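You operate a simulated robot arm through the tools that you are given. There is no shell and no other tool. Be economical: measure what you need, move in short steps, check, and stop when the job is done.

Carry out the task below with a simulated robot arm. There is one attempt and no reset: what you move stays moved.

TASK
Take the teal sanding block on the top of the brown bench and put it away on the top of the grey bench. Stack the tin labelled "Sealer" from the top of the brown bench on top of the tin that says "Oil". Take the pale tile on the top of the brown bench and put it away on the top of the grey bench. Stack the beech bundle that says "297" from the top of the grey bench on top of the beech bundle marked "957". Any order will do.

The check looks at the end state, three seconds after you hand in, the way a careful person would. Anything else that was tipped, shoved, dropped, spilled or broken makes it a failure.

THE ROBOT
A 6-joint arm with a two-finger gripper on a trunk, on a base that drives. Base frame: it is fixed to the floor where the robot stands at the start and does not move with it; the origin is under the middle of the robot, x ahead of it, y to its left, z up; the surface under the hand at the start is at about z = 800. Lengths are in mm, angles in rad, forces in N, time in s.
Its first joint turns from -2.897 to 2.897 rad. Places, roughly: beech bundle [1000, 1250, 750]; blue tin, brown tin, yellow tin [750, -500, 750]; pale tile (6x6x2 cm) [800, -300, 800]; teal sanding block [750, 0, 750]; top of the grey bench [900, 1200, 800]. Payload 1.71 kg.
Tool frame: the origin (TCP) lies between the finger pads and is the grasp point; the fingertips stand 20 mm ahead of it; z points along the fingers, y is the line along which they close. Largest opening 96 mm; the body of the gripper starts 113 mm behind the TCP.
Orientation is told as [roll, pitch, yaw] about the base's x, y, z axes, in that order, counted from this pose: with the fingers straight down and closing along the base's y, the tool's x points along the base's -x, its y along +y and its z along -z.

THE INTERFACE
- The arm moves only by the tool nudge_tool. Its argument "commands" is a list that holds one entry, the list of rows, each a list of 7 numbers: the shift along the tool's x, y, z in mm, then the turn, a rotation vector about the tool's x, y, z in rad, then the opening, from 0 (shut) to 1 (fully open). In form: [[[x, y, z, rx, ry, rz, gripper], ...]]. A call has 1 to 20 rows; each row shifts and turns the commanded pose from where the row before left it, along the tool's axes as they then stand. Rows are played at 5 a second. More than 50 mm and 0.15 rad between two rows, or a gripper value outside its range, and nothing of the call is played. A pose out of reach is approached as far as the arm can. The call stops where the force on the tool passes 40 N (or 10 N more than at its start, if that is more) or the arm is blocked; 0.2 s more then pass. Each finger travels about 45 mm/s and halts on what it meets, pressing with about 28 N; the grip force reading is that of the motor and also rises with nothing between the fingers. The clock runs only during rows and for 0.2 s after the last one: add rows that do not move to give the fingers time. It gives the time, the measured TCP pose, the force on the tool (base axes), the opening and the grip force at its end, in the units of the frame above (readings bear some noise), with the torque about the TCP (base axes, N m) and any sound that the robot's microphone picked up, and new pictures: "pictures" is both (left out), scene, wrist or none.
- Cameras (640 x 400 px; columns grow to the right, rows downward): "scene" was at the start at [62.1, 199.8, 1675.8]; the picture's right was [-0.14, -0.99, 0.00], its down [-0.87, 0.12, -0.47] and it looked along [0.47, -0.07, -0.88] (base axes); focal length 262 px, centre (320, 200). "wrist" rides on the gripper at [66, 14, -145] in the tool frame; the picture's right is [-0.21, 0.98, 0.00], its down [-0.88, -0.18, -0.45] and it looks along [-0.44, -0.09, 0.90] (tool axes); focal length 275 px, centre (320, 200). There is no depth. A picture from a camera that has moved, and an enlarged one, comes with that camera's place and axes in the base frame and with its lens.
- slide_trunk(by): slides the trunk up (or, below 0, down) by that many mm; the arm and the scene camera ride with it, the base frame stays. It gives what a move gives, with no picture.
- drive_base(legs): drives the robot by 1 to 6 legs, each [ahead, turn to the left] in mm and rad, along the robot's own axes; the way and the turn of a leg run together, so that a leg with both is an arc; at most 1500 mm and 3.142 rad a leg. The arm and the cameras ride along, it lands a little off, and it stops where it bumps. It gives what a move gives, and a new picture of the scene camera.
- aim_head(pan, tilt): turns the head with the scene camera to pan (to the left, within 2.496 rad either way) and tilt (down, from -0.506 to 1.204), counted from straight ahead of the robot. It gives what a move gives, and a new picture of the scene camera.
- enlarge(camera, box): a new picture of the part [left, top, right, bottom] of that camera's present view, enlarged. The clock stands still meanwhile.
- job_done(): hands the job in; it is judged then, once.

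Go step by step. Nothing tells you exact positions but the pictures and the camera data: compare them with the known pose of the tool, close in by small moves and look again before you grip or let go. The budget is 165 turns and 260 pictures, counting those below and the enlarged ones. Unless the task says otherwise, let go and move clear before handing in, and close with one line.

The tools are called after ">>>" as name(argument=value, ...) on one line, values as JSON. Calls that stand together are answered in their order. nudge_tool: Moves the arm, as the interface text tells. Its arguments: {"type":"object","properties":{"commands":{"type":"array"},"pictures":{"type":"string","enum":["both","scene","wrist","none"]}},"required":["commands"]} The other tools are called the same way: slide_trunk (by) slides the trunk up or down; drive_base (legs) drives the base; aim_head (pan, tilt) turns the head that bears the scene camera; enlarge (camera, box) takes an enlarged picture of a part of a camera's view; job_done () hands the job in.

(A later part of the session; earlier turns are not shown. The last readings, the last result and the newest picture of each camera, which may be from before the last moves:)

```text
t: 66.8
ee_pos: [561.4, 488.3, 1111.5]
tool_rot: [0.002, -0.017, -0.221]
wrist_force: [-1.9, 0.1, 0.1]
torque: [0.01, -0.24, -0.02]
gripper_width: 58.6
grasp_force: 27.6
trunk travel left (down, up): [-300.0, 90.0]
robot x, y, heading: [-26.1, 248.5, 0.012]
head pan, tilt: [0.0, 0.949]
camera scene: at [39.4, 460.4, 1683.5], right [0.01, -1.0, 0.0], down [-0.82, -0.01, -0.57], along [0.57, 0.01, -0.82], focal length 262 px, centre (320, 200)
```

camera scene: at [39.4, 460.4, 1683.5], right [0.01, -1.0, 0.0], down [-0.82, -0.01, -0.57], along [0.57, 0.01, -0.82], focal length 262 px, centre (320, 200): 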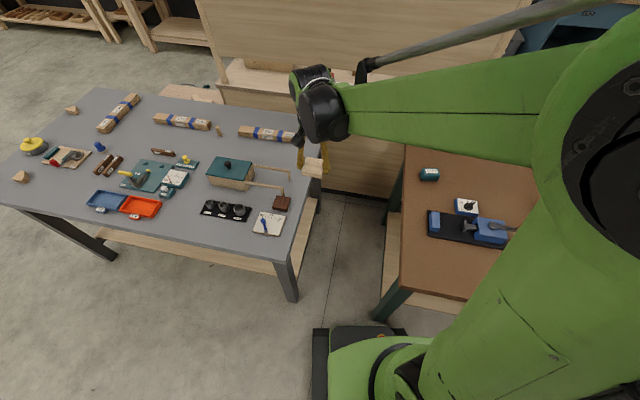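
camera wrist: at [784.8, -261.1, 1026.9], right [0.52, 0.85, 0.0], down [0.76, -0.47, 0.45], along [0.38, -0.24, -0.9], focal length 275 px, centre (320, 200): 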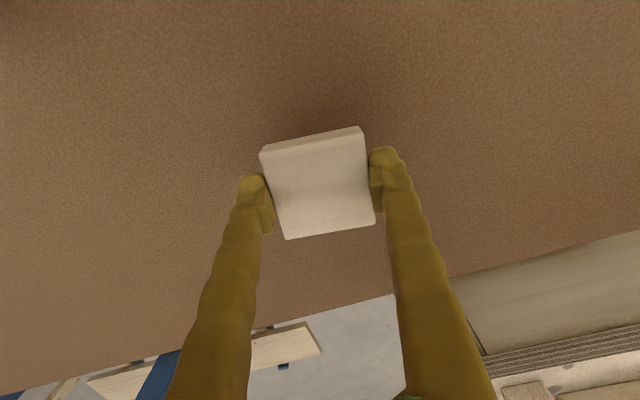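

Settled now. Moving the tile over the target spot, still high.

>>> nudge_tool(commands=[[[0, 0, 0, 0, 0.017, 0, 0.3], [-31.3, 17, 10, 0, 0, 0, 0.3], [-31.3, 17, 10, 0, 0, 0, 0.3], [-31.3, 17, 10, 0, 0, 0, 0.3], [-31.3, 17, 10, 0, 0, 0, 0.3], [-31.3, 17, 10, 0, 0, 0, 0.3], [-31.3, 17, 10, 0, 0, 0, 0.3], [-31.3, 17, 10, 0, 0, 0, 0.3], [-31.3, 17, 10, 0, 0, 0, 0.3], [-31.3, 17, 10, 0, 0, 0, 0.3], [0, 0, 0, 0, 0, 0, 0.3], [0, 0, 0, 0, 0, 0, 0.3]]], pictures="both")

```text
t: 69.3
ee_pos: [870.7, 574.7, 1021.8]
tool_rot: [0.003, -0.002, -0.222]
wrist_force: [-0.8, -0.2, -0.6]
torque: [0.0, -0.07, 0.01]
gripper_width: 58.3
grasp_force: 28.5
trunk travel left (down, up): [-300.0, 90.0]
robot x, y, heading: [-23.7, 251.5, 0.014]
head pan, tilt: [0.0, 0.949]
camera scene: at [42.4, 460.4, 1683.5], right [0.01, -1.0, 0.0], down [-0.82, -0.01, -0.57], along [0.57, 0.01, -0.82], focal length 262 px, centre (320, 200)
camera wrist: at [809.5, 602.1, 1165.3], right [0.42, 0.91, 0.0], down [0.81, -0.37, 0.45], along [0.41, -0.18, -0.9], focal length 275 px, centre (320, 200)
```

scene: 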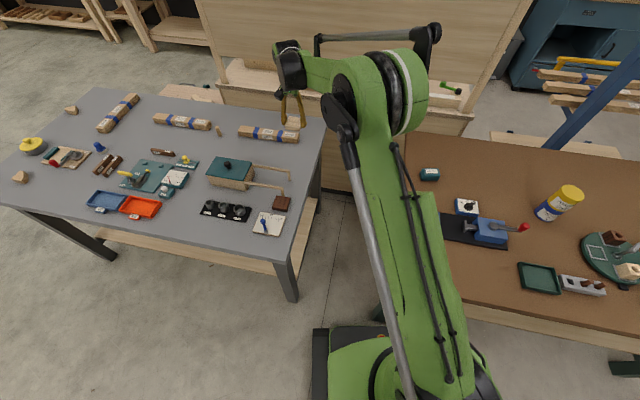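
wrist: 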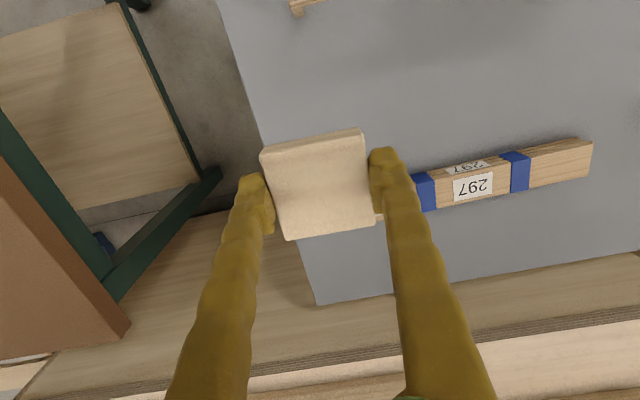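

The spot under the tile is clear: ~80 mm from the edge and away from bundle 297 and the handle. Lowering.

>>> nudge_tool(commands=[[[0, 0, 45, 0, 0, 0, 0.3], [0, 0, 45, 0, 0, 0, 0.3], [0, 0, 45, 0, 0, 0, 0.3], [0, 0, 40, 0, 0, 0, 0.3], [0, 0, 0, 0, 0, 0, 0.3], [0, 0, 0, 0, 0, 0, 0.3]]], pictures="both")

```text
t: 70.8
ee_pos: [868.3, 576.3, 846.3]
tool_rot: [0.0, 0.0, -0.225]
wrist_force: [-0.5, 0.5, -0.1]
torque: [0.02, -0.03, -0.02]
gripper_width: 58.3
grasp_force: 28.1
trunk travel left (down, up): [-300.0, 90.0]
robot x, y, heading: [-24.3, 250.0, 0.011]
head pan, tilt: [0.0, 0.949]
camera scene: at [42.7, 460.5, 1683.5], right [0.01, -1.0, 0.0], down [-0.82, -0.01, -0.57], along [0.57, 0.01, -0.82], focal length 262 px, centre (320, 200)
camera wrist: at [807.8, 602.4, 991.7], right [0.42, 0.91, 0.0], down [0.81, -0.37, 0.45], along [0.41, -0.18, -0.9], focal length 275 px, centre (320, 200)
```

scene: 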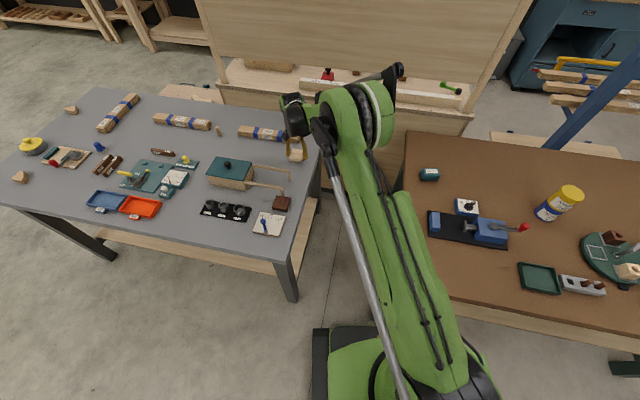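
wrist: 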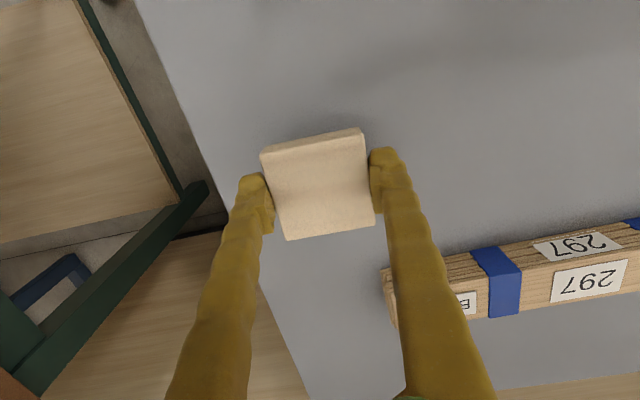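

Clearances hold. Final lowering to contact.

>>> nudge_tool(commands=[[[0, 0, 14, 0, 0, 0, 0.3], [0, 0, 4, 0, 0, 0, 0.3], [0, 0, 2, 0, 0, 0, 0.3], [0, 0, 2, 0, 0, 0, 0.3], [0, 0, 0, 0, 0, 0, 0.3]]], pictures="none")

```text
t: 72.0
ee_pos: [869.5, 574.9, 822.6]
tool_rot: [0.003, -0.003, -0.22]
wrist_force: [0.0, 0.3, 0.1]
torque: [-0.05, -0.03, 0.01]
gripper_width: 58.6
grasp_force: 27.7
trunk travel left (down, up): [-300.0, 90.0]
robot x, y, heading: [-22.8, 248.0, 0.015]
head pan, tilt: [0.0, 0.949]
```

>>> nudge_tool(commands=[[[0, 0, 1.5, 0, 0, 0, 0.3], [0, 0, 1, 0, 0, 0, 0.3], [0, 0, 0, 0, 0, 0, 0.3]]], pictures="none")

```text
t: 72.8
ee_pos: [869.8, 574.9, 823.3]
tool_rot: [0.002, -0.002, -0.22]
wrist_force: [3.5, 3.3, 19.5]
torque: [-0.15, 0.15, 0.0]
gripper_width: 58.7
grasp_force: 27.8
trunk travel left (down, up): [-300.0, 90.0]
robot x, y, heading: [-22.6, 252.0, 0.015]
head pan, tilt: [0.0, 0.949]
```

Contact with the bench at 19 N. Opening and rising.

>>> nudge_tool(commands=[[[0, 0, -1, 0, 0, 0, 0.3], [0, 0, 0, 0, 0, 0, 0.7], [0, 0, 0, 0, 0, 0, 1], [0, 0, 0, 0, 0, 0, 1], [0, 0, 0, 0, 0, 0, 1], [0, 0, -30, 0, 0, 0, 1], [0, 0, -45, 0, 0, 0, 1], [0, 0, -45, 0, 0, 0, 1], [0, 0, -45, 0, 0, 0, 1], [0, 0, -45, 0, 0, 0, 1], [0, 0, -45, 0, 0, 0, 1], [0, 0, 0, 0, 0, 0, 1]]], pictures="wrist")

```text
t: 75.3
ee_pos: [869.4, 576.6, 1077.7]
tool_rot: [0.001, -0.003, -0.221]
wrist_force: [-0.2, 0.7, -0.8]
torque: [0.01, -0.03, 0.01]
gripper_width: 95.9
grasp_force: 0.1
trunk travel left (down, up): [-300.0, 90.0]
robot x, y, heading: [-23.0, 251.4, 0.013]
head pan, tilt: [0.0, 0.949]
camera wrist: at [808.3, 604.6, 1222.6], right [0.42, 0.91, 0.0], down [0.81, -0.37, 0.45], along [0.41, -0.18, -0.9], focal length 275 px, centre (320, 200)
```

wrist: 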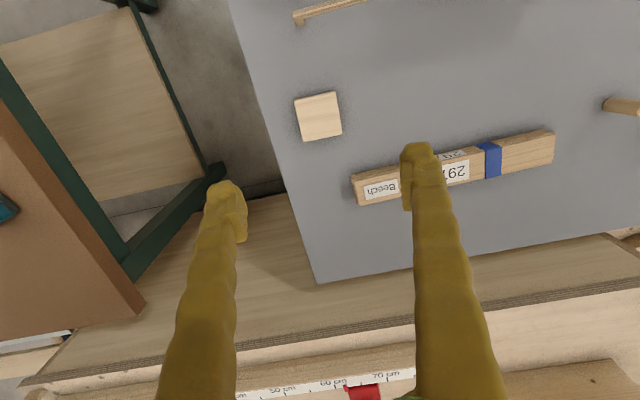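

Tile rests flat. Now moving over to the teal block.

>>> nudge_tool(commands=[[[0, -45.5, 0, 0, 0, 0, 1], [0, -45.5, 0, 0, 0, 0, 1], [0, -45.5, 0, 0, 0, 0, 1], [0, -45.5, 0, 0, 0, 0, 1], [0, -45.5, 0, 0, 0, 0, 1], [0, -45.5, 0, 0, 0, 0, 1], [0, -45.5, 0, 0, 0, 0, 1], [0, -45.5, 0, 0, 0, 0, 1], [0, -45.5, 0, 0, 0, 0, 1], [0, -45.5, 0, 0, 0, 0, 1], [0, -45.5, 0, 0, 0, 0, 1], [0, -45.5, 0, 0, 0, 0, 1], [0, -45.5, 0, 0, 0, 0, 1], [0, 0, 45, 0, 0, -0.11, 1], [0, 0, 45, 0, 0, -0.11, 1], [0, 0, 0, 0, 0, 0, 1], [0, 0, 0, 0, 0, 0, 1]]], pictures="wrist")

```text
t: 79.0
ee_pos: [740.9, -0.6, 987.0]
tool_rot: [0.0, -0.001, -0.001]
wrist_force: [0.4, 0.3, 0.7]
torque: [-0.03, -0.02, 0.01]
gripper_width: 95.9
grasp_force: 0.1
trunk travel left (down, up): [-300.0, 90.0]
robot x, y, heading: [-25.4, 250.8, 0.014]
head pan, tilt: [0.0, 0.949]
camera wrist: at [675.0, 12.8, 1131.6], right [0.21, 0.98, 0.0], down [0.88, -0.19, 0.45], along [0.44, -0.09, -0.9], focal length 275 px, centre (320, 200)
```

wrist: 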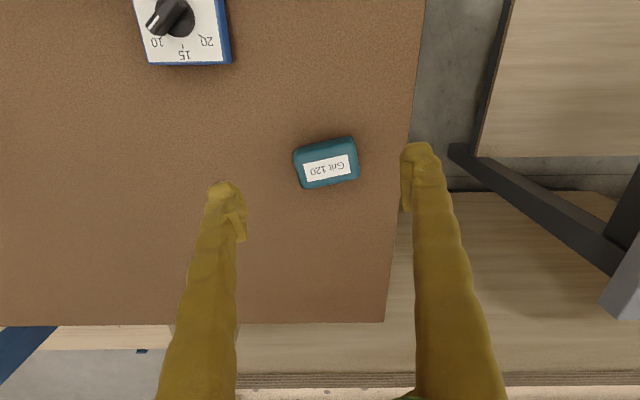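

Block centre about (782,0), long side along y (~68 mm), which fits the opening. Going over it and down to just above.

>>> nudge_tool(commands=[[[-40, 0, 20, 0, 0, 0, 1], [0, 0, 45, 0, 0, 0, 1], [0, 0, 32, 0, 0, 0, 1], [0, 0, 0, 0, 0, 0, 1], [0, 0, 0, 0, 0, 0, 1]]], pictures="both")

```text
t: 80.2
ee_pos: [779.2, -1.3, 892.2]
tool_rot: [0.001, -0.001, -0.004]
wrist_force: [0.1, -0.4, 0.0]
torque: [-0.01, 0.02, 0.04]
gripper_width: 96.0
grasp_force: 0.1
trunk travel left (down, up): [-300.0, 90.0]
robot x, y, heading: [-25.0, 252.7, 0.013]
head pan, tilt: [0.0, 0.949]
camera scene: at [42.9, 460.4, 1683.4], right [0.01, -1.0, 0.0], down [-0.82, -0.01, -0.57], along [0.57, 0.01, -0.82], focal length 262 px, centre (320, 200)
camera wrist: at [713.9, 11.9, 1036.9], right [0.21, 0.98, 0.0], down [0.88, -0.19, 0.45], along [0.44, -0.09, -0.9], focal length 275 px, centre (320, 200)
```

scene: 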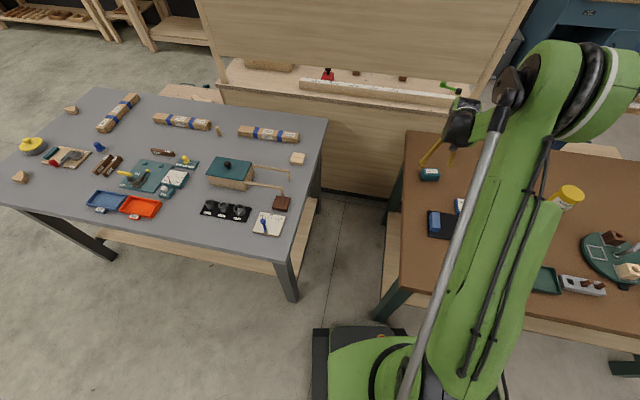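
wrist: 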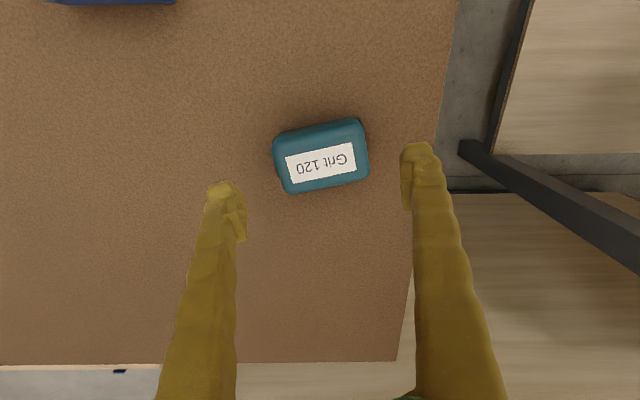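

Square and centred. Descending and gripping.

>>> nudge_tool(commands=[[[-2, 1, 30, 0, 0, 0, 1], [0, 0, 25, 0, 0, 0, 1], [0, 0, 11, 0, 0, 0, 1], [0, 0, 0, 0, 0, 0, 1], [0, 0, 0, 0, 0, 0, 0.8], [0, 0, 0, 0, 0, 0, 0.6], [0, 0, 0, 0, 0, 0, 0.4], [0, 0, 0, 0, 0, 0, 0.4], [0, 0, 0, 0, 0, 0, 0.4]]], pictures="wrist")

```text
t: 82.2
ee_pos: [781.9, -1.1, 824.1]
tool_rot: [0.001, -0.002, -0.004]
wrist_force: [0.0, 0.5, -0.1]
torque: [-0.02, 0.0, -0.02]
gripper_width: 81.9
grasp_force: 27.9
trunk travel left (down, up): [-300.0, 90.0]
robot x, y, heading: [-23.5, 249.9, 0.015]
head pan, tilt: [0.0, 0.949]
camera wrist: at [716.2, 12.5, 969.5], right [0.21, 0.98, 0.0], down [0.88, -0.19, 0.45], along [0.44, -0.09, -0.9], focal length 275 px, centre (320, 200)
```

wrist: 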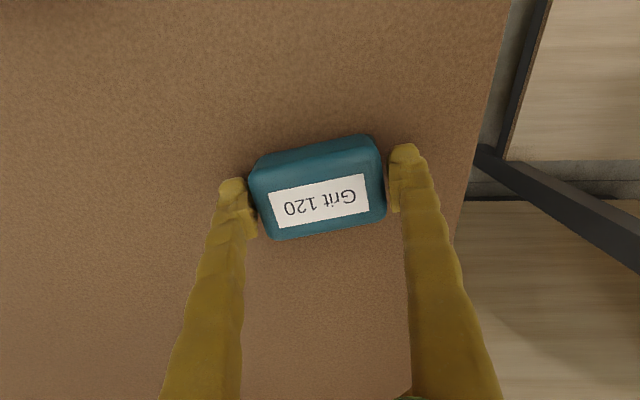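

Block gripped (82 mm). Lifting, retracting, then driving round to the front of the grey bench, to a place in reach of both bundles.

>>> nudge_tool(commands=[[[0, 0, -30, 0, 0, 0, 0.4], [0, 0, -48, 0, 0, 0, 0.4], [0, 0, -48, 0, 0, 0, 0.4], [0, 0, -48, 0, 0, 0, 0.4], [0, 0, -48, 0, 0, 0, 0.4], [0, 0, -48, 0, 0, 0, 0.4], [40, 29, 0, 0, 0, 0, 0.4], [40, 29, 0, 0, 0, 0, 0.4], [40, 29, 0, 0, 0, 0, 0.4], [40, 29, 0, 0, 0, 0, 0.4], [40, 29, 0, 0, 0, 0, 0.4], [20, 29, 0, 0, 0, 0, 0.4], [0, 29, 0, 0, 0, 0, 0.4], [0, 0, 0, 0, 0, 0, 0.4], [0, 0, 0, 0, 0, 0, 0.4]]], pictures="wrist")

>>> drive_base(legs=[[-350, 0], [0, 1.217], [1142, 0], [0, -1.431]])

```text
t: 85.3
ee_pos: [560.8, 203.1, 1092.3]
tool_rot: [0.0, -0.001, -0.003]
wrist_force: [0.0, -0.5, -0.1]
torque: [0.01, -0.03, 0.0]
gripper_width: 81.3
grasp_force: 27.8
trunk travel left (down, up): [-300.0, 90.0]
robot x, y, heading: [-23.2, 252.0, 0.017]
head pan, tilt: [0.0, 0.949]
camera wrist: at [496.2, 216.7, 1237.1], right [0.21, 0.98, 0.0], down [0.88, -0.19, 0.45], along [0.44, -0.09, -0.9], focal length 275 px, centre (320, 200)
```

wrist: 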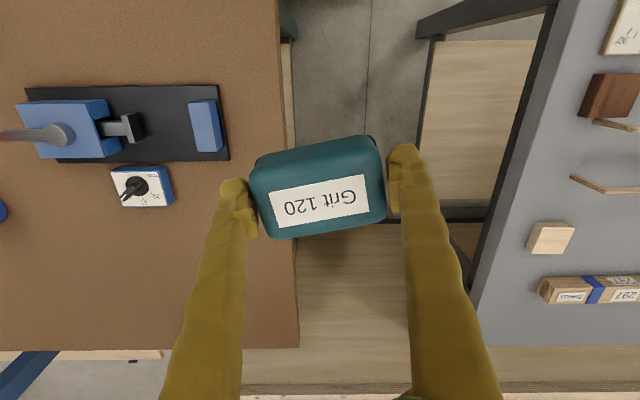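

```text
t: 105.9
ee_pos: [547.3, 1203.1, 1092.0]
tool_rot: [0.001, -0.003, -0.172]
wrist_force: [0.8, 0.0, -1.0]
torque: [-0.01, 0.04, 0.01]
gripper_width: 79.7
grasp_force: 27.8
trunk travel left (down, up): [-300.0, 90.0]
robot x, y, heading: [-21.2, 1352.9, -0.152]
head pan, tilt: [0.0, 0.949]
camera scene: at [78.9, 1548.0, 1683.4], right [-0.16, -0.99, 0.0], down [-0.81, 0.13, -0.57], along [0.56, -0.09, -0.82], focal length 262 px, centre (320, 200)
```

scene: 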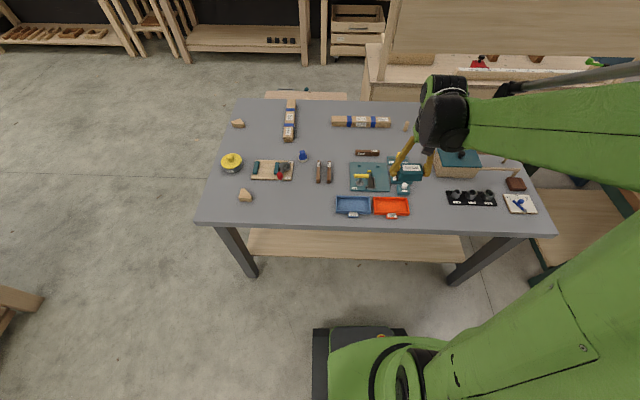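

I'm in front of the grey bench. I'll shift about 270 mm right along it and move up to the bench, so the block spot and bundle 297 are within easy reach.

>>> drive_base(legs=[[0, -1.475], [273, 0], [0, 1.42], [205, 0]])

>>> aim_head(pan=-0.15, tilt=0.9)

```text
t: 120.9
ee_pos: [689.1, 824.1, 1101.2]
tool_rot: [0.002, -0.017, -0.277]
wrist_force: [0.2, 0.0, -1.0]
torque: [-0.05, 0.0, 0.05]
gripper_width: 78.6
grasp_force: 28.0
trunk travel left (down, up): [-300.0, 90.0]
robot x, y, heading: [152.2, 1029.0, -0.266]
head pan, tilt: [0.0, 0.949]
camera scene: at [277.1, 1211.7, 1683.4], right [-0.26, -0.97, 0.0], down [-0.79, 0.22, -0.57], along [0.55, -0.15, -0.82], focal length 262 px, centre (320, 200)
```

scene: 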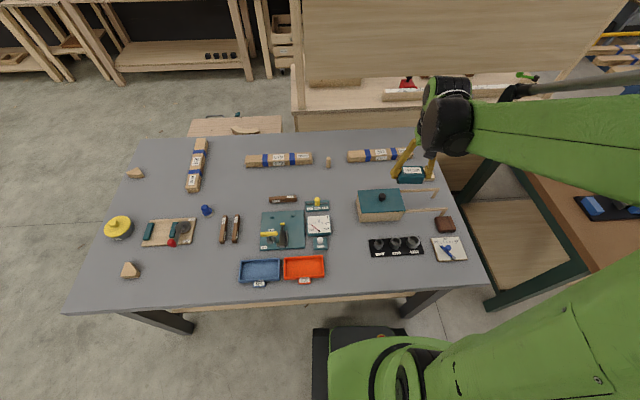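

```text
t: 121.6
ee_pos: [670.7, 829.9, 1108.9]
tool_rot: [0.003, -0.032, -0.278]
wrist_force: [-1.2, -0.3, 0.1]
torque: [-0.03, -0.12, -0.01]
gripper_width: 78.5
grasp_force: 27.7
trunk travel left (down, up): [-300.0, 90.0]
robot x, y, heading: [156.8, 1029.4, -0.265]
head pan, tilt: [-0.15, 0.901]
camera scene: at [270.5, 1202.1, 1687.2], right [-0.4, -0.92, 0.0], down [-0.72, 0.32, -0.61], along [0.56, -0.25, -0.79], focal length 262 px, centre (320, 200)
```

scene: 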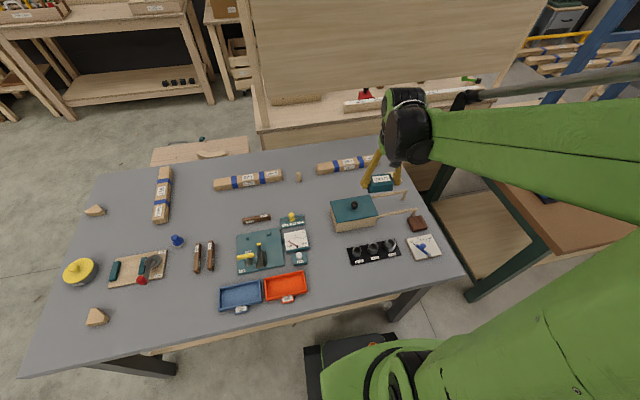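

The grip width has crept from 82 to 78.5 mm; I'll check the block in the wrist view while settling.

>>> nudge_tool(commands=[[[0, 0, 0, 0, 0, 0, 0.4], [0, 0, 0, 0, 0, 0, 0.4], [0, 0, 0, 0, 0, 0, 0.4], [0, 0, 0, 0, 0, 0, 0.4], [0, 0, 0, 0, 0, 0, 0.4]]], pictures="both")

```text
t: 122.8
ee_pos: [674.7, 828.6, 1107.6]
tool_rot: [0.003, -0.029, -0.277]
wrist_force: [1.1, 0.5, -0.7]
torque: [-0.01, 0.02, -0.02]
gripper_width: 78.7
grasp_force: 28.1
trunk travel left (down, up): [-300.0, 90.0]
robot x, y, heading: [154.3, 1027.7, -0.272]
head pan, tilt: [-0.15, 0.901]
camera scene: at [276.4, 1200.3, 1687.0], right [-0.4, -0.92, 0.0], down [-0.73, 0.32, -0.61], along [0.56, -0.25, -0.79], focal length 262 px, centre (320, 200)
camera wrist: at [611.3, 860.9, 1250.5], right [0.47, 0.88, 0.01], down [0.78, -0.41, 0.47], along [0.42, -0.21, -0.88], focal length 275 px, centre (320, 200)
```

scene: 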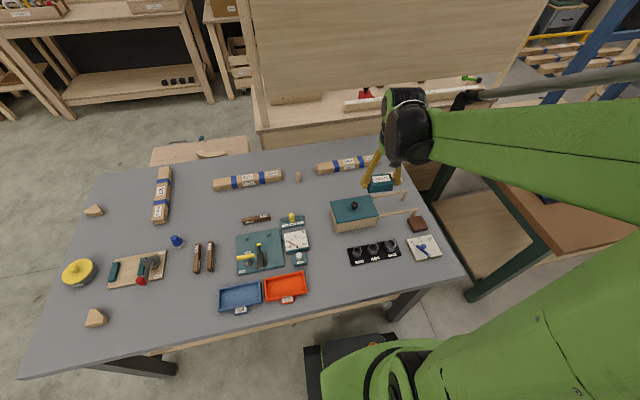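
wrist: 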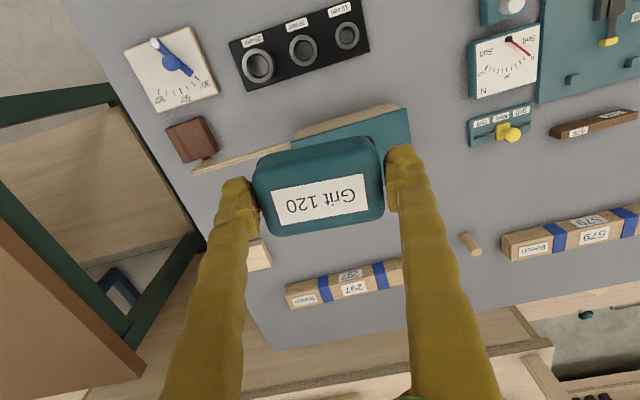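

The block is still seated well. A clear patch lies between the box, the dowel and the yellow-knob switch at about (912,948); moving above it.

>>> nudge_tool(commands=[[[0, 0, 0, 0, 0.029, 0, 0.4], [-28, 25.6, 14, 0, 0, 0, 0.4], [-28, 25.6, 14, 0, 0, 0, 0.4], [-28, 25.6, 14, 0, 0, 0, 0.4], [-28, 25.6, 14, 0, 0, 0, 0.4], [-28, 25.6, 14, 0, 0, 0, 0.4], [-28, 25.6, 14, 0, 0, 0, 0.4], [-28, 25.6, 14, 0, 0, 0, 0.4], [0, 0, 0, 0, 0, 0, 0.4], [0, 0, 0, 0, 0, 0, 0.4], [0, 0, 0, 0, 0, 0, 0.4]]], pictures="both")

```text
t: 125.2
ee_pos: [912.5, 948.3, 1009.5]
tool_rot: [0.002, -0.002, -0.277]
wrist_force: [0.2, -0.4, -0.8]
torque: [0.02, -0.01, 0.02]
gripper_width: 78.7
grasp_force: 27.9
trunk travel left (down, up): [-300.0, 90.0]
robot x, y, heading: [153.7, 1025.6, -0.266]
head pan, tilt: [-0.15, 0.901]
camera scene: at [276.5, 1200.2, 1687.0], right [-0.4, -0.92, 0.0], down [-0.73, 0.32, -0.61], along [0.56, -0.25, -0.79], focal length 262 px, centre (320, 200)
camera wrist: at [853.2, 979.6, 1154.4], right [0.47, 0.88, 0.0], down [0.79, -0.42, 0.45], along [0.39, -0.21, -0.9], focal length 275 px, centre (320, 200)
```

scene: 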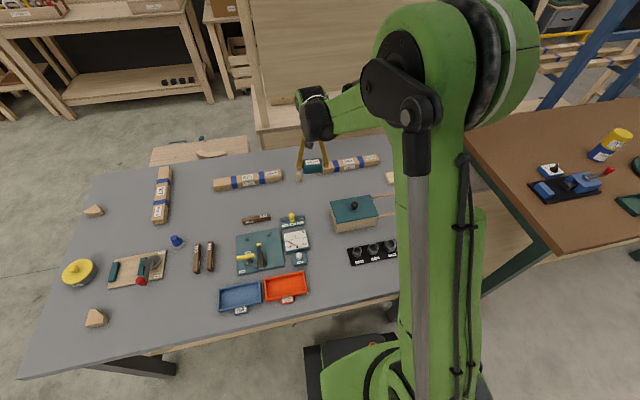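
wrist: 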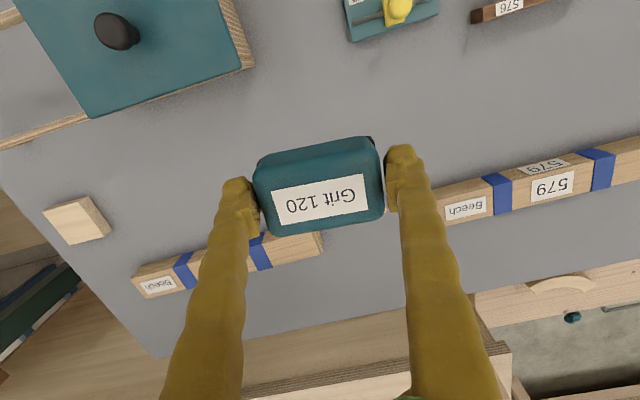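

Clearances all exceed ~50 mm. Lowering the block.

>>> nudge_tool(commands=[[[0, 0, 45, 0, 0, 0, 0.4], [0, 0, 45, 0, 0, 0, 0.4], [0, 0, 45, 0, 0, 0, 0.4], [0, 0, 35, 0, 0, 0, 0.4], [0, 0, 0, 0, 0, 0, 0.4], [0, 0, 0, 0, 0, 0, 0.4]]], pictures="both")

```text
t: 126.6
ee_pos: [911.0, 948.7, 839.6]
tool_rot: [0.002, -0.003, -0.278]
wrist_force: [-0.6, 0.8, -0.7]
torque: [0.0, 0.0, -0.01]
gripper_width: 78.5
grasp_force: 27.9
trunk travel left (down, up): [-300.0, 90.0]
robot x, y, heading: [156.3, 1027.1, -0.264]
head pan, tilt: [-0.15, 0.901]
camera scene: at [276.1, 1200.4, 1687.0], right [-0.4, -0.92, 0.0], down [-0.73, 0.32, -0.61], along [0.56, -0.25, -0.79], focal length 262 px, centre (320, 200)
camera wrist: at [851.4, 978.7, 984.2], right [0.47, 0.88, 0.0], down [0.79, -0.42, 0.45], along [0.4, -0.21, -0.9], focal length 275 px, centre (320, 200)
```

scene: 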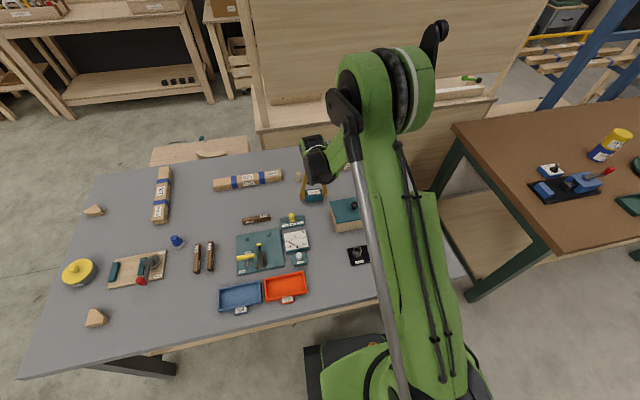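
wrist: 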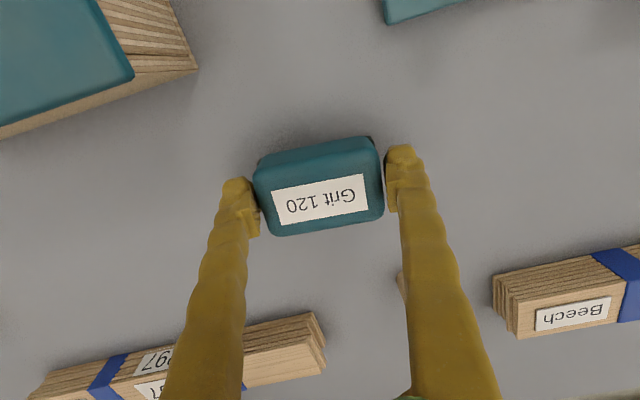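

Clear all round. Lowering to touch.

>>> nudge_tool(commands=[[[0, 0, 9, 0, 0, 0, 0.4], [0, 0, 4, 0, 0, 0, 0.4], [0, 0, 1.5, 0, 0, 0, 0.4], [0, 0, 1.5, 0, 0, 0, 0.4], [0, 0, 0, 0, 0, 0, 0.4]]], pictures="none")

```text
t: 127.2
ee_pos: [898.1, 950.9, 841.7]
tool_rot: [0.001, -0.019, -0.278]
wrist_force: [-1.2, 0.4, 0.3]
torque: [0.0, -0.08, -0.02]
gripper_width: 78.8
grasp_force: 28.2
trunk travel left (down, up): [-300.0, 90.0]
robot x, y, heading: [154.9, 1025.7, -0.263]
head pan, tilt: [-0.15, 0.901]
stopped in row 3: the force on the tool passed its limit at 43 N (the readings are from after the stop); the commanded pose is now the measured one
```

The touch registered early and the arm swayed; looking before proceeding.

>>> nudge_tool(commands=[[[0, 0, 0, 0, 0, 0, 0.4], [0, 0, 0, 0, 0, 0, 0.4], [0, 0, 0, 0, 0, 0, 0.4]]], pictures="both")

```text
t: 128.0
ee_pos: [901.0, 950.2, 839.0]
tool_rot: [0.001, -0.018, -0.278]
wrist_force: [0.6, 0.0, 0.0]
torque: [0.0, -0.02, 0.01]
gripper_width: 78.5
grasp_force: 28.1
trunk travel left (down, up): [-300.0, 90.0]
robot x, y, heading: [156.2, 1030.5, -0.263]
head pan, tilt: [-0.15, 0.901]
camera scene: at [276.5, 1200.3, 1687.0], right [-0.4, -0.92, 0.0], down [-0.73, 0.32, -0.61], along [0.56, -0.25, -0.79], focal length 262 px, centre (320, 200)
camera wrist: at [838.6, 982.4, 982.9], right [0.47, 0.88, 0.01], down [0.78, -0.42, 0.46], along [0.41, -0.21, -0.89], focal length 275 px, centre (320, 200)
```

scene: 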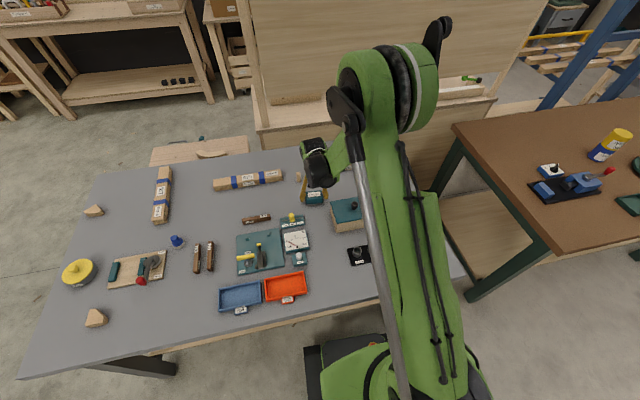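
wrist: 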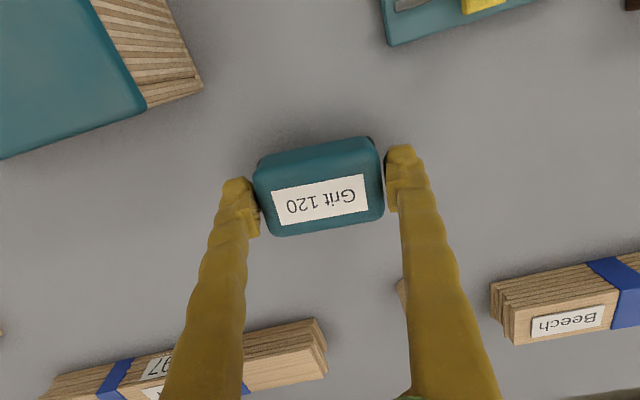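

Nothing was disturbed; the block is still held about 13 mm above the bench. I'll re-level and lower in finer steps.

>>> nudge_tool(commands=[[[0, 0, 0, 0, 0.018, 0, 0.4], [0, 0, 6, 0, 0, 0, 0.4], [0, 0, 3, 0, 0, 0, 0.4], [0, 0, 0, 0, 0, 0, 0.4], [0, 0, 0, 0, 0, 0, 0.4]]], pictures="none")

```text
t: 129.2
ee_pos: [899.8, 951.2, 830.8]
tool_rot: [0.002, -0.001, -0.277]
wrist_force: [0.5, -0.2, 6.0]
torque: [-0.06, -0.09, -0.01]
gripper_width: 78.4
grasp_force: 27.9
trunk travel left (down, up): [-300.0, 90.0]
robot x, y, heading: [152.1, 1030.1, -0.263]
head pan, tilt: [-0.15, 0.901]
```

Light contact (6 N) at this height. Half a millimetre more, then release and rise.

>>> nudge_tool(commands=[[[0, 0, 0.4, 0, 0, 0, 0.4], [0, 0, 0, 0, 0, 0, 0.8], [0, 0, 0, 0, 0, 0, 0.9], [0, 0, 0, 0, 0, 0, 1], [0, 0, 0, 0, 0, 0, 1], [0, 0, 0, 0, 0, 0, 1], [0, 0, -30, 0, 0, 0, 1], [0, 0, -45, 0, 0, 0, 1], [0, 0, -45, 0, 0, 0, 1], [0, 0, -45, 0, 0, 0, 1], [0, 0, 0, 0, 0, 0, 1]]], pictures="both")

```text
t: 131.6
ee_pos: [901.8, 949.1, 994.5]
tool_rot: [0.002, 0.002, -0.279]
wrist_force: [-0.8, -0.2, -0.3]
torque: [0.02, -0.04, -0.01]
gripper_width: 96.0
grasp_force: 0.1
trunk travel left (down, up): [-300.0, 90.0]
robot x, y, heading: [155.0, 1029.4, -0.266]
head pan, tilt: [-0.15, 0.901]
camera scene: at [275.6, 1200.4, 1687.0], right [-0.4, -0.92, 0.0], down [-0.73, 0.32, -0.61], along [0.56, -0.25, -0.79], focal length 262 px, centre (320, 200)
camera wrist: at [841.9, 979.6, 1139.3], right [0.47, 0.88, 0.0], down [0.79, -0.42, 0.44], along [0.39, -0.21, -0.9], focal length 275 px, centre (320, 200)
```

scene: 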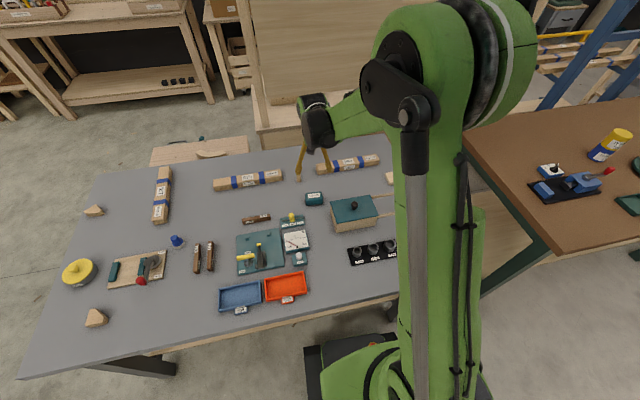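
wrist: 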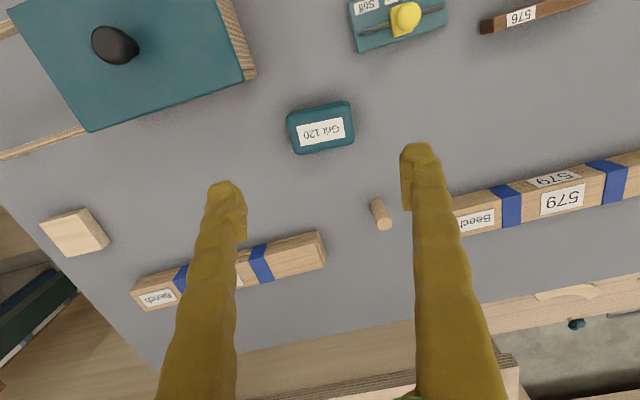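

Block rests cleanly. Now to bundle 297: moving above it and turning the hand to close across its width.

>>> nudge_tool(commands=[[[-26, -31.3, 0, 0, 0, 0, 1], [-26, -31.3, 0, 0, 0, 0, 1], [-26, -31.3, 0, 0, 0, 0, 1], [-26, -31.3, 0, 0, 0, 0, 1], [-26, -31.3, 0, 0, 0, 0, 1], [-26, -31.3, 0, 0, 0, 0, 1], [0, 0, 0, 0, 0, 0.149, 1], [0, 0, 0, 0, 0, 0.149, 1], [0, 0, 0, 0, 0, 0.149, 1], [0, 0, 0, 0, 0, 0.149, 1], [0, 0, 0, 0, 0, 0.149, 1], [0, 0, 0, 0, 0, 0.149, 1], [0, 0, 0, 0, 0, 0.149, 1], [0, 0, 0, 0, 0, 0.149, 1], [0, 0, 0, 0, 0, 0.149, 1], [0, 0, 0, 0, 0, 0.149, 1], [0, 0, 0, 0, 0, 0, 1], [0, 0, 0, 0, 0, 0, 1]]], pictures="both")

```text
t: 135.4
ee_pos: [998.4, 728.7, 994.3]
tool_rot: [0.001, 0.003, -1.768]
wrist_force: [0.4, -1.0, 0.2]
torque: [-0.01, -0.01, 0.0]
gripper_width: 95.8
grasp_force: 0.0
trunk travel left (down, up): [-300.0, 90.0]
robot x, y, heading: [154.7, 1030.9, -0.262]
head pan, tilt: [-0.15, 0.901]
camera scene: at [276.4, 1200.3, 1687.0], right [-0.4, -0.92, 0.0], down [-0.73, 0.32, -0.61], along [0.56, -0.25, -0.79], focal length 262 px, centre (320, 200)
camera wrist: at [1025.5, 788.8, 1139.3], right [0.92, -0.39, 0.0], down [-0.35, -0.82, 0.44], along [-0.18, -0.41, -0.9], focal length 275 px, centre (320, 200)
```

scene: 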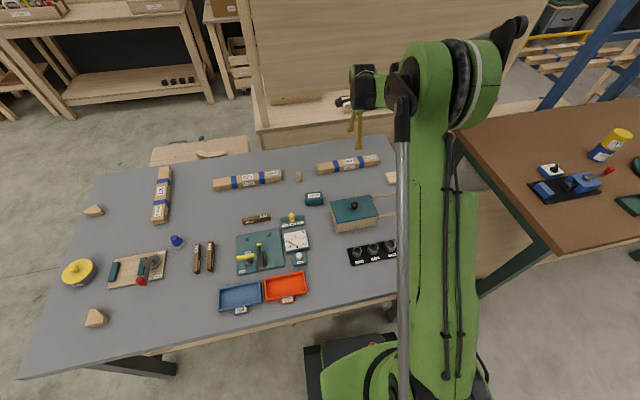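
wrist: 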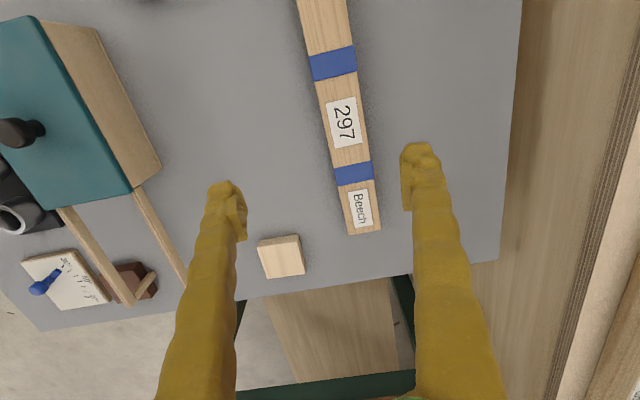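

Bundle centre is about (1025,726), lying at 0.17 rad from y. Centring and coming down above it.

>>> nudge_tool(commands=[[[2.6, 26.6, 20, 0, 0, -0.025, 1], [0, 0, 40, 0, 0, 0, 1], [0, 0, 34, 0, 0, 0, 1], [0, 0, 0, 0, 0, 0, 1], [0, 0, 0, 0, 0, 0, 1]]], pictures="both")

>>> enlarge(camera="scene", box=[280, 110, 420, 200])

```text
t: 136.6
ee_pos: [1025.7, 723.9, 901.1]
tool_rot: [-0.001, 0.002, -1.744]
wrist_force: [0.1, 0.3, 0.6]
torque: [-0.01, -0.01, 0.02]
gripper_width: 96.1
grasp_force: 0.1
trunk travel left (down, up): [-300.0, 90.0]
robot x, y, heading: [155.8, 1024.3, -0.267]
head pan, tilt: [-0.15, 0.901]
camera scene: at [276.3, 1200.3, 1687.0], right [-0.4, -0.92, 0.0], down [-0.73, 0.32, -0.61], along [0.56, -0.25, -0.79], focal length 262 px, centre (320, 200)
camera wrist: at [1050.4, 785.8, 1044.7], right [0.93, -0.37, 0.0], down [-0.33, -0.83, 0.44], along [-0.17, -0.41, -0.9], focal length 275 px, centre (320, 200)
```

scene: 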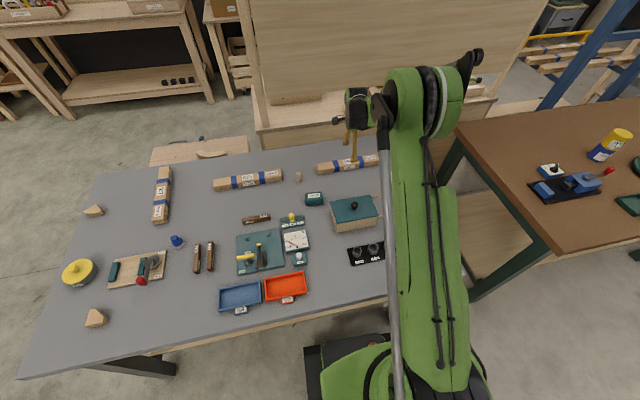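
wrist: 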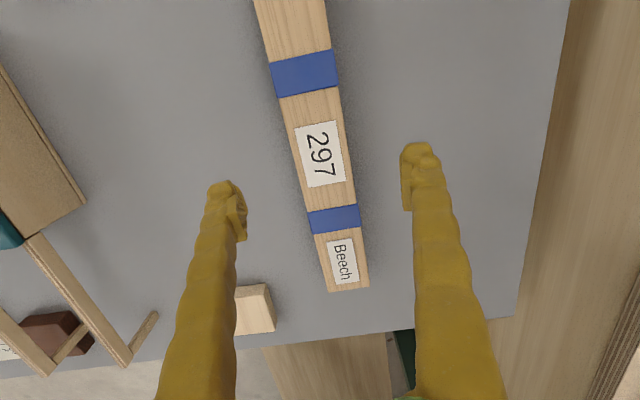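

```text
4.44 times, centred on (350, 155) of scene
camera zoom: at [276.3, 1200.3, 1687.0], right [-0.4, -0.92, 0.0], down [-0.73, 0.32, -0.61], along [0.56, -0.25, -0.79], focal length 1165 px, centre (187, 400)
```

zoom: 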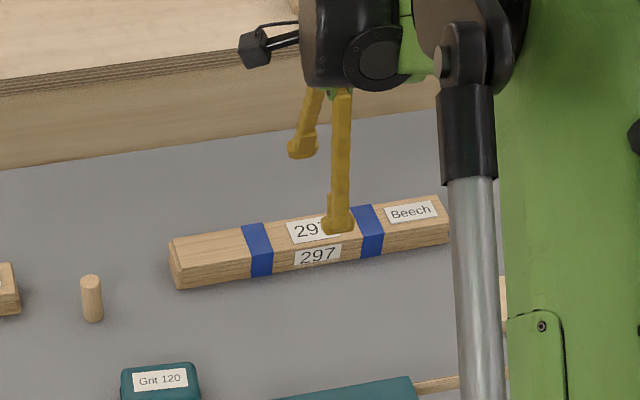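

Top face about z=836, well centred. Descending and gripping.

>>> nudge_tool(commands=[[[3, 0, 30, 0, 0, 0.008, 1], [0, 0, 30, 0, 0, 0, 1], [0, 0, 15, 0, 0, 0, 1], [0, 0, 0, 0, 0, 0, 1], [0, 0, 0, 0, 0, 0, 1]]], pictures="wrist")

```text
t: 137.8
ee_pos: [1025.8, 727.9, 824.3]
tool_rot: [0.0, 0.001, -1.75]
wrist_force: [-0.2, -0.2, 0.5]
torque: [-0.01, 0.01, 0.02]
gripper_width: 95.6
grasp_force: 0.0
trunk travel left (down, up): [-300.0, 90.0]
robot x, y, heading: [155.9, 1028.3, -0.265]
head pan, tilt: [-0.15, 0.901]
camera wrist: at [1051.8, 789.6, 969.8], right [0.93, -0.38, 0.0], down [-0.34, -0.83, 0.44], along [-0.17, -0.41, -0.9], focal length 275 px, centre (320, 200)
```

wrist: 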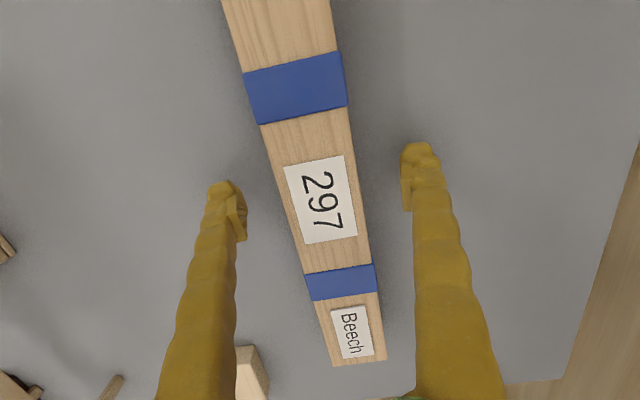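

>>> nudge_tool(commands=[[[0, 0, 0, 0, 0, 0, 0.7], [0, 0, 0, 0, 0, 0, 0.5], [0, 0, 0, 0, 0, 0, 0.3], [0, 0, 0, 0, 0, 0, 0.2], [0, 0, 0, 0, 0, 0, 0.2], [0, 0, 0, 0, 0, 0, 0.2], [0, 0, 0, 0, 0, 0, 0.2], [0, 0, -10, 0, 0, 0, 0.2], [0, 0, -30, 0, 0, 0, 0.2], [0, 0, 0, 0, 0, 0, 0.2]]], pictures="both")

```text
t: 140.0
ee_pos: [1025.6, 727.4, 864.7]
tool_rot: [0.0, 0.001, -1.752]
wrist_force: [-1.1, -0.7, -2.4]
torque: [0.0, -0.05, 0.01]
gripper_width: 45.6
grasp_force: 27.5
trunk travel left (down, up): [-300.0, 90.0]
robot x, y, heading: [157.7, 1027.6, -0.264]
head pan, tilt: [-0.15, 0.901]
camera scene: at [276.2, 1200.4, 1687.0], right [-0.4, -0.92, 0.0], down [-0.73, 0.32, -0.61], along [0.56, -0.25, -0.79], focal length 262 px, centre (320, 200)
camera wrist: at [1051.0, 790.2, 1010.2], right [0.93, -0.38, 0.0], down [-0.34, -0.83, 0.44], along [-0.17, -0.41, -0.9], focal length 275 px, centre (320, 200)
```

scene: 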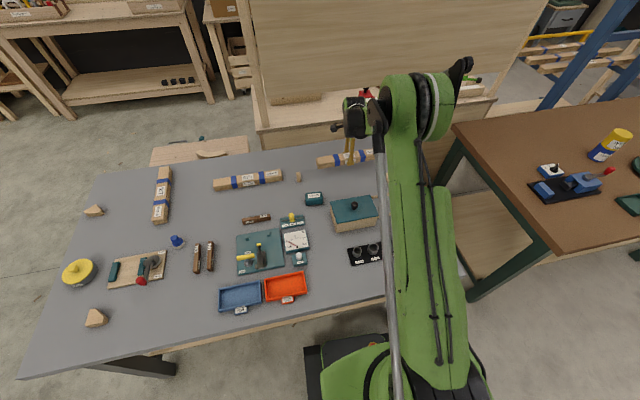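
wrist: 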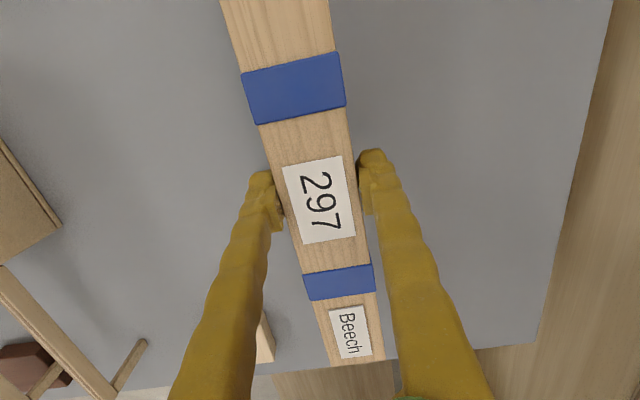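

Bundle 297 is held well. Raising, retracting, and driving left along the bench toward 957.

>>> nudge_tool(commands=[[[0, 0, -48, 0, 0, 0, 0.2], [0, 0, -48, 0, 0, 0, 0.2], [0, 0, -48, 0, 0, 0, 0.2], [0, 0, -48, 0, 0, 0, 0.2], [0, 0, -30, 0, 0, 0, 0.2], [6, -37.5, 0, 0, 0, 0, 0.2], [6, -37.5, 0, 0, 0, 0, 0.2], [6, -37.5, 0, 0, 0, 0, 0.2], [6, -37.5, 0, 0, 0, 0, 0.2], [6, -37.5, 0, 0, 0, 0, 0.2], [6, -37.5, 0, 0, 0, 0, 0.2], [6, -37.5, 0, 0, 0, 0, 0.2], [0, 0, 0, 0, 0, 0, 0.2], [0, 0, 0, 0, 0, 0, 0.2]]], pictures="wrist")

>>> drive_base(legs=[[-230, 0], [0, 1.632], [600, 0], [0, -1.571], [215, 0]])

```text
t: 143.0
ee_pos: [776.3, 814.5, 1088.7]
tool_rot: [-0.001, 0.001, -1.75]
wrist_force: [0.5, 0.2, -3.6]
torque: [0.05, 0.02, 0.01]
gripper_width: 45.6
grasp_force: 28.2
trunk travel left (down, up): [-300.0, 90.0]
robot x, y, heading: [149.0, 1026.5, -0.264]
head pan, tilt: [-0.15, 0.901]
camera wrist: at [801.7, 876.4, 1233.3], right [0.93, -0.38, 0.0], down [-0.34, -0.83, 0.44], along [-0.17, -0.41, -0.9], focal length 275 px, centre (320, 200)
```

wrist: 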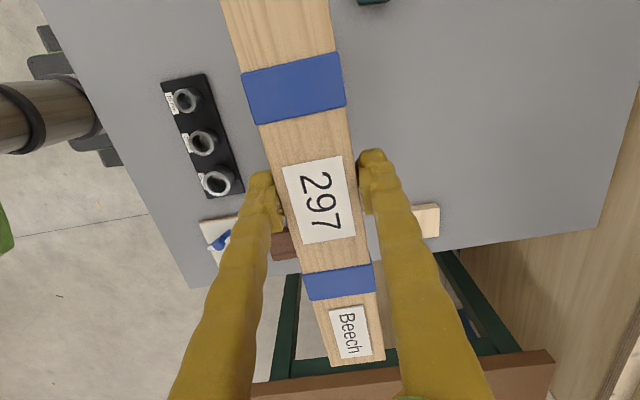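

```text
t: 162.8
ee_pos: [901.8, 1487.7, 1089.2]
tool_rot: [-0.002, 0.001, -1.65]
wrist_force: [0.8, -0.5, -3.0]
torque: [0.02, 0.01, 0.0]
gripper_width: 45.6
grasp_force: 28.3
trunk travel left (down, up): [-300.0, 90.0]
robot x, y, heading: [266.8, 1634.3, -0.158]
head pan, tilt: [-0.15, 0.901]
camera scene: at [366.9, 1821.4, 1687.0], right [-0.31, -0.95, 0.0], down [-0.76, 0.24, -0.61], along [0.58, -0.19, -0.79], focal length 262 px, centre (320, 200)
```

scene: 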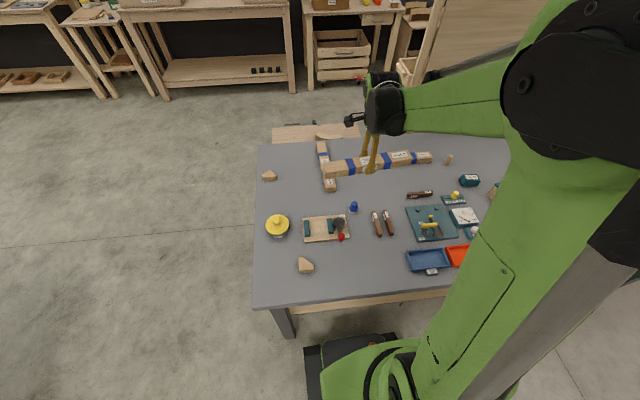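

Arrived near 957. Turning the held bundle to lie along 957's direction, and hovering to its left for a wrist-camera look.

>>> nudge_tool(commands=[[[0, 0, 0, 0, 0, -0.149, 0.2], [0, 0, 0, 0, 0, -0.149, 0.2], [0, 0, 0, 0, 0, -0.149, 0.2], [0, 0, 0, 0, 0, -0.149, 0.2], [0, 0, 0, 0, 0, -0.149, 0.2], [0, 0, 0, 0, 0, -0.149, 0.2], [0, 0, 0, 0, 0, -0.149, 0.2], [0, 0, 0, 0, 0, -0.149, 0.2], [0, 0, 0, 0, 0, -0.149, 0.2], [0, 0, 0, 0, 0, -0.149, 0.2], [-29, 30, 8, 0, 0, 0, 0.2], [-29, 30, 8, 0, 0, 0, 0.2], [-29, 30, 8, 0, 0, 0, 0.2], [-29, 30, 8, 0, 0, 0, 0.2], [-29, 30, 8, 0, 0, 0, 0.2], [-29, 30, 8, 0, 0, 0, 0.2], [0, 0, 0, 0, 0, 0, 0.2], [0, 0, 0, 0, 0, 0, 0.2]]], pictures="both")

```text
t: 166.6
ee_pos: [1087.2, 1639.0, 1053.4]
tool_rot: [0.001, -0.013, -0.161]
wrist_force: [-0.6, -0.4, -2.6]
torque: [0.02, 0.01, 0.0]
gripper_width: 45.7
grasp_force: 27.8
trunk travel left (down, up): [-300.0, 90.0]
robot x, y, heading: [265.3, 1637.2, -0.163]
head pan, tilt: [-0.15, 0.901]
camera scene: at [366.5, 1821.2, 1687.1], right [-0.31, -0.95, 0.0], down [-0.76, 0.24, -0.61], along [0.58, -0.19, -0.79], focal length 262 px, centre (320, 200)
camera wrist: at [1023.0, 1663.3, 1196.9], right [0.36, 0.93, 0.0], down [0.83, -0.32, 0.46], along [0.43, -0.16, -0.89], focal length 275 px, centre (320, 200)
```

scene: 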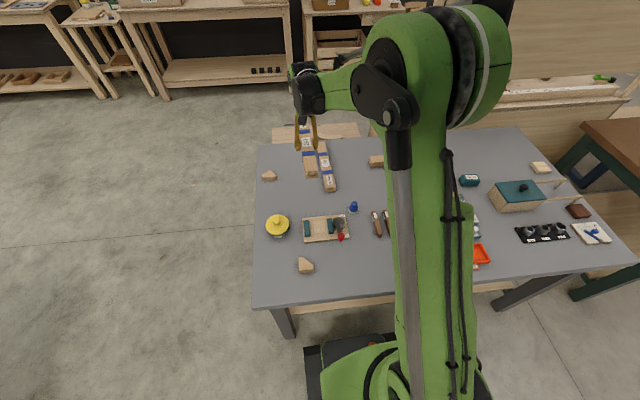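
wrist: 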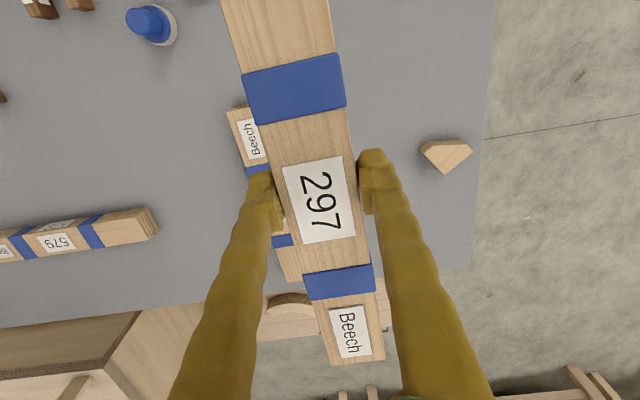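

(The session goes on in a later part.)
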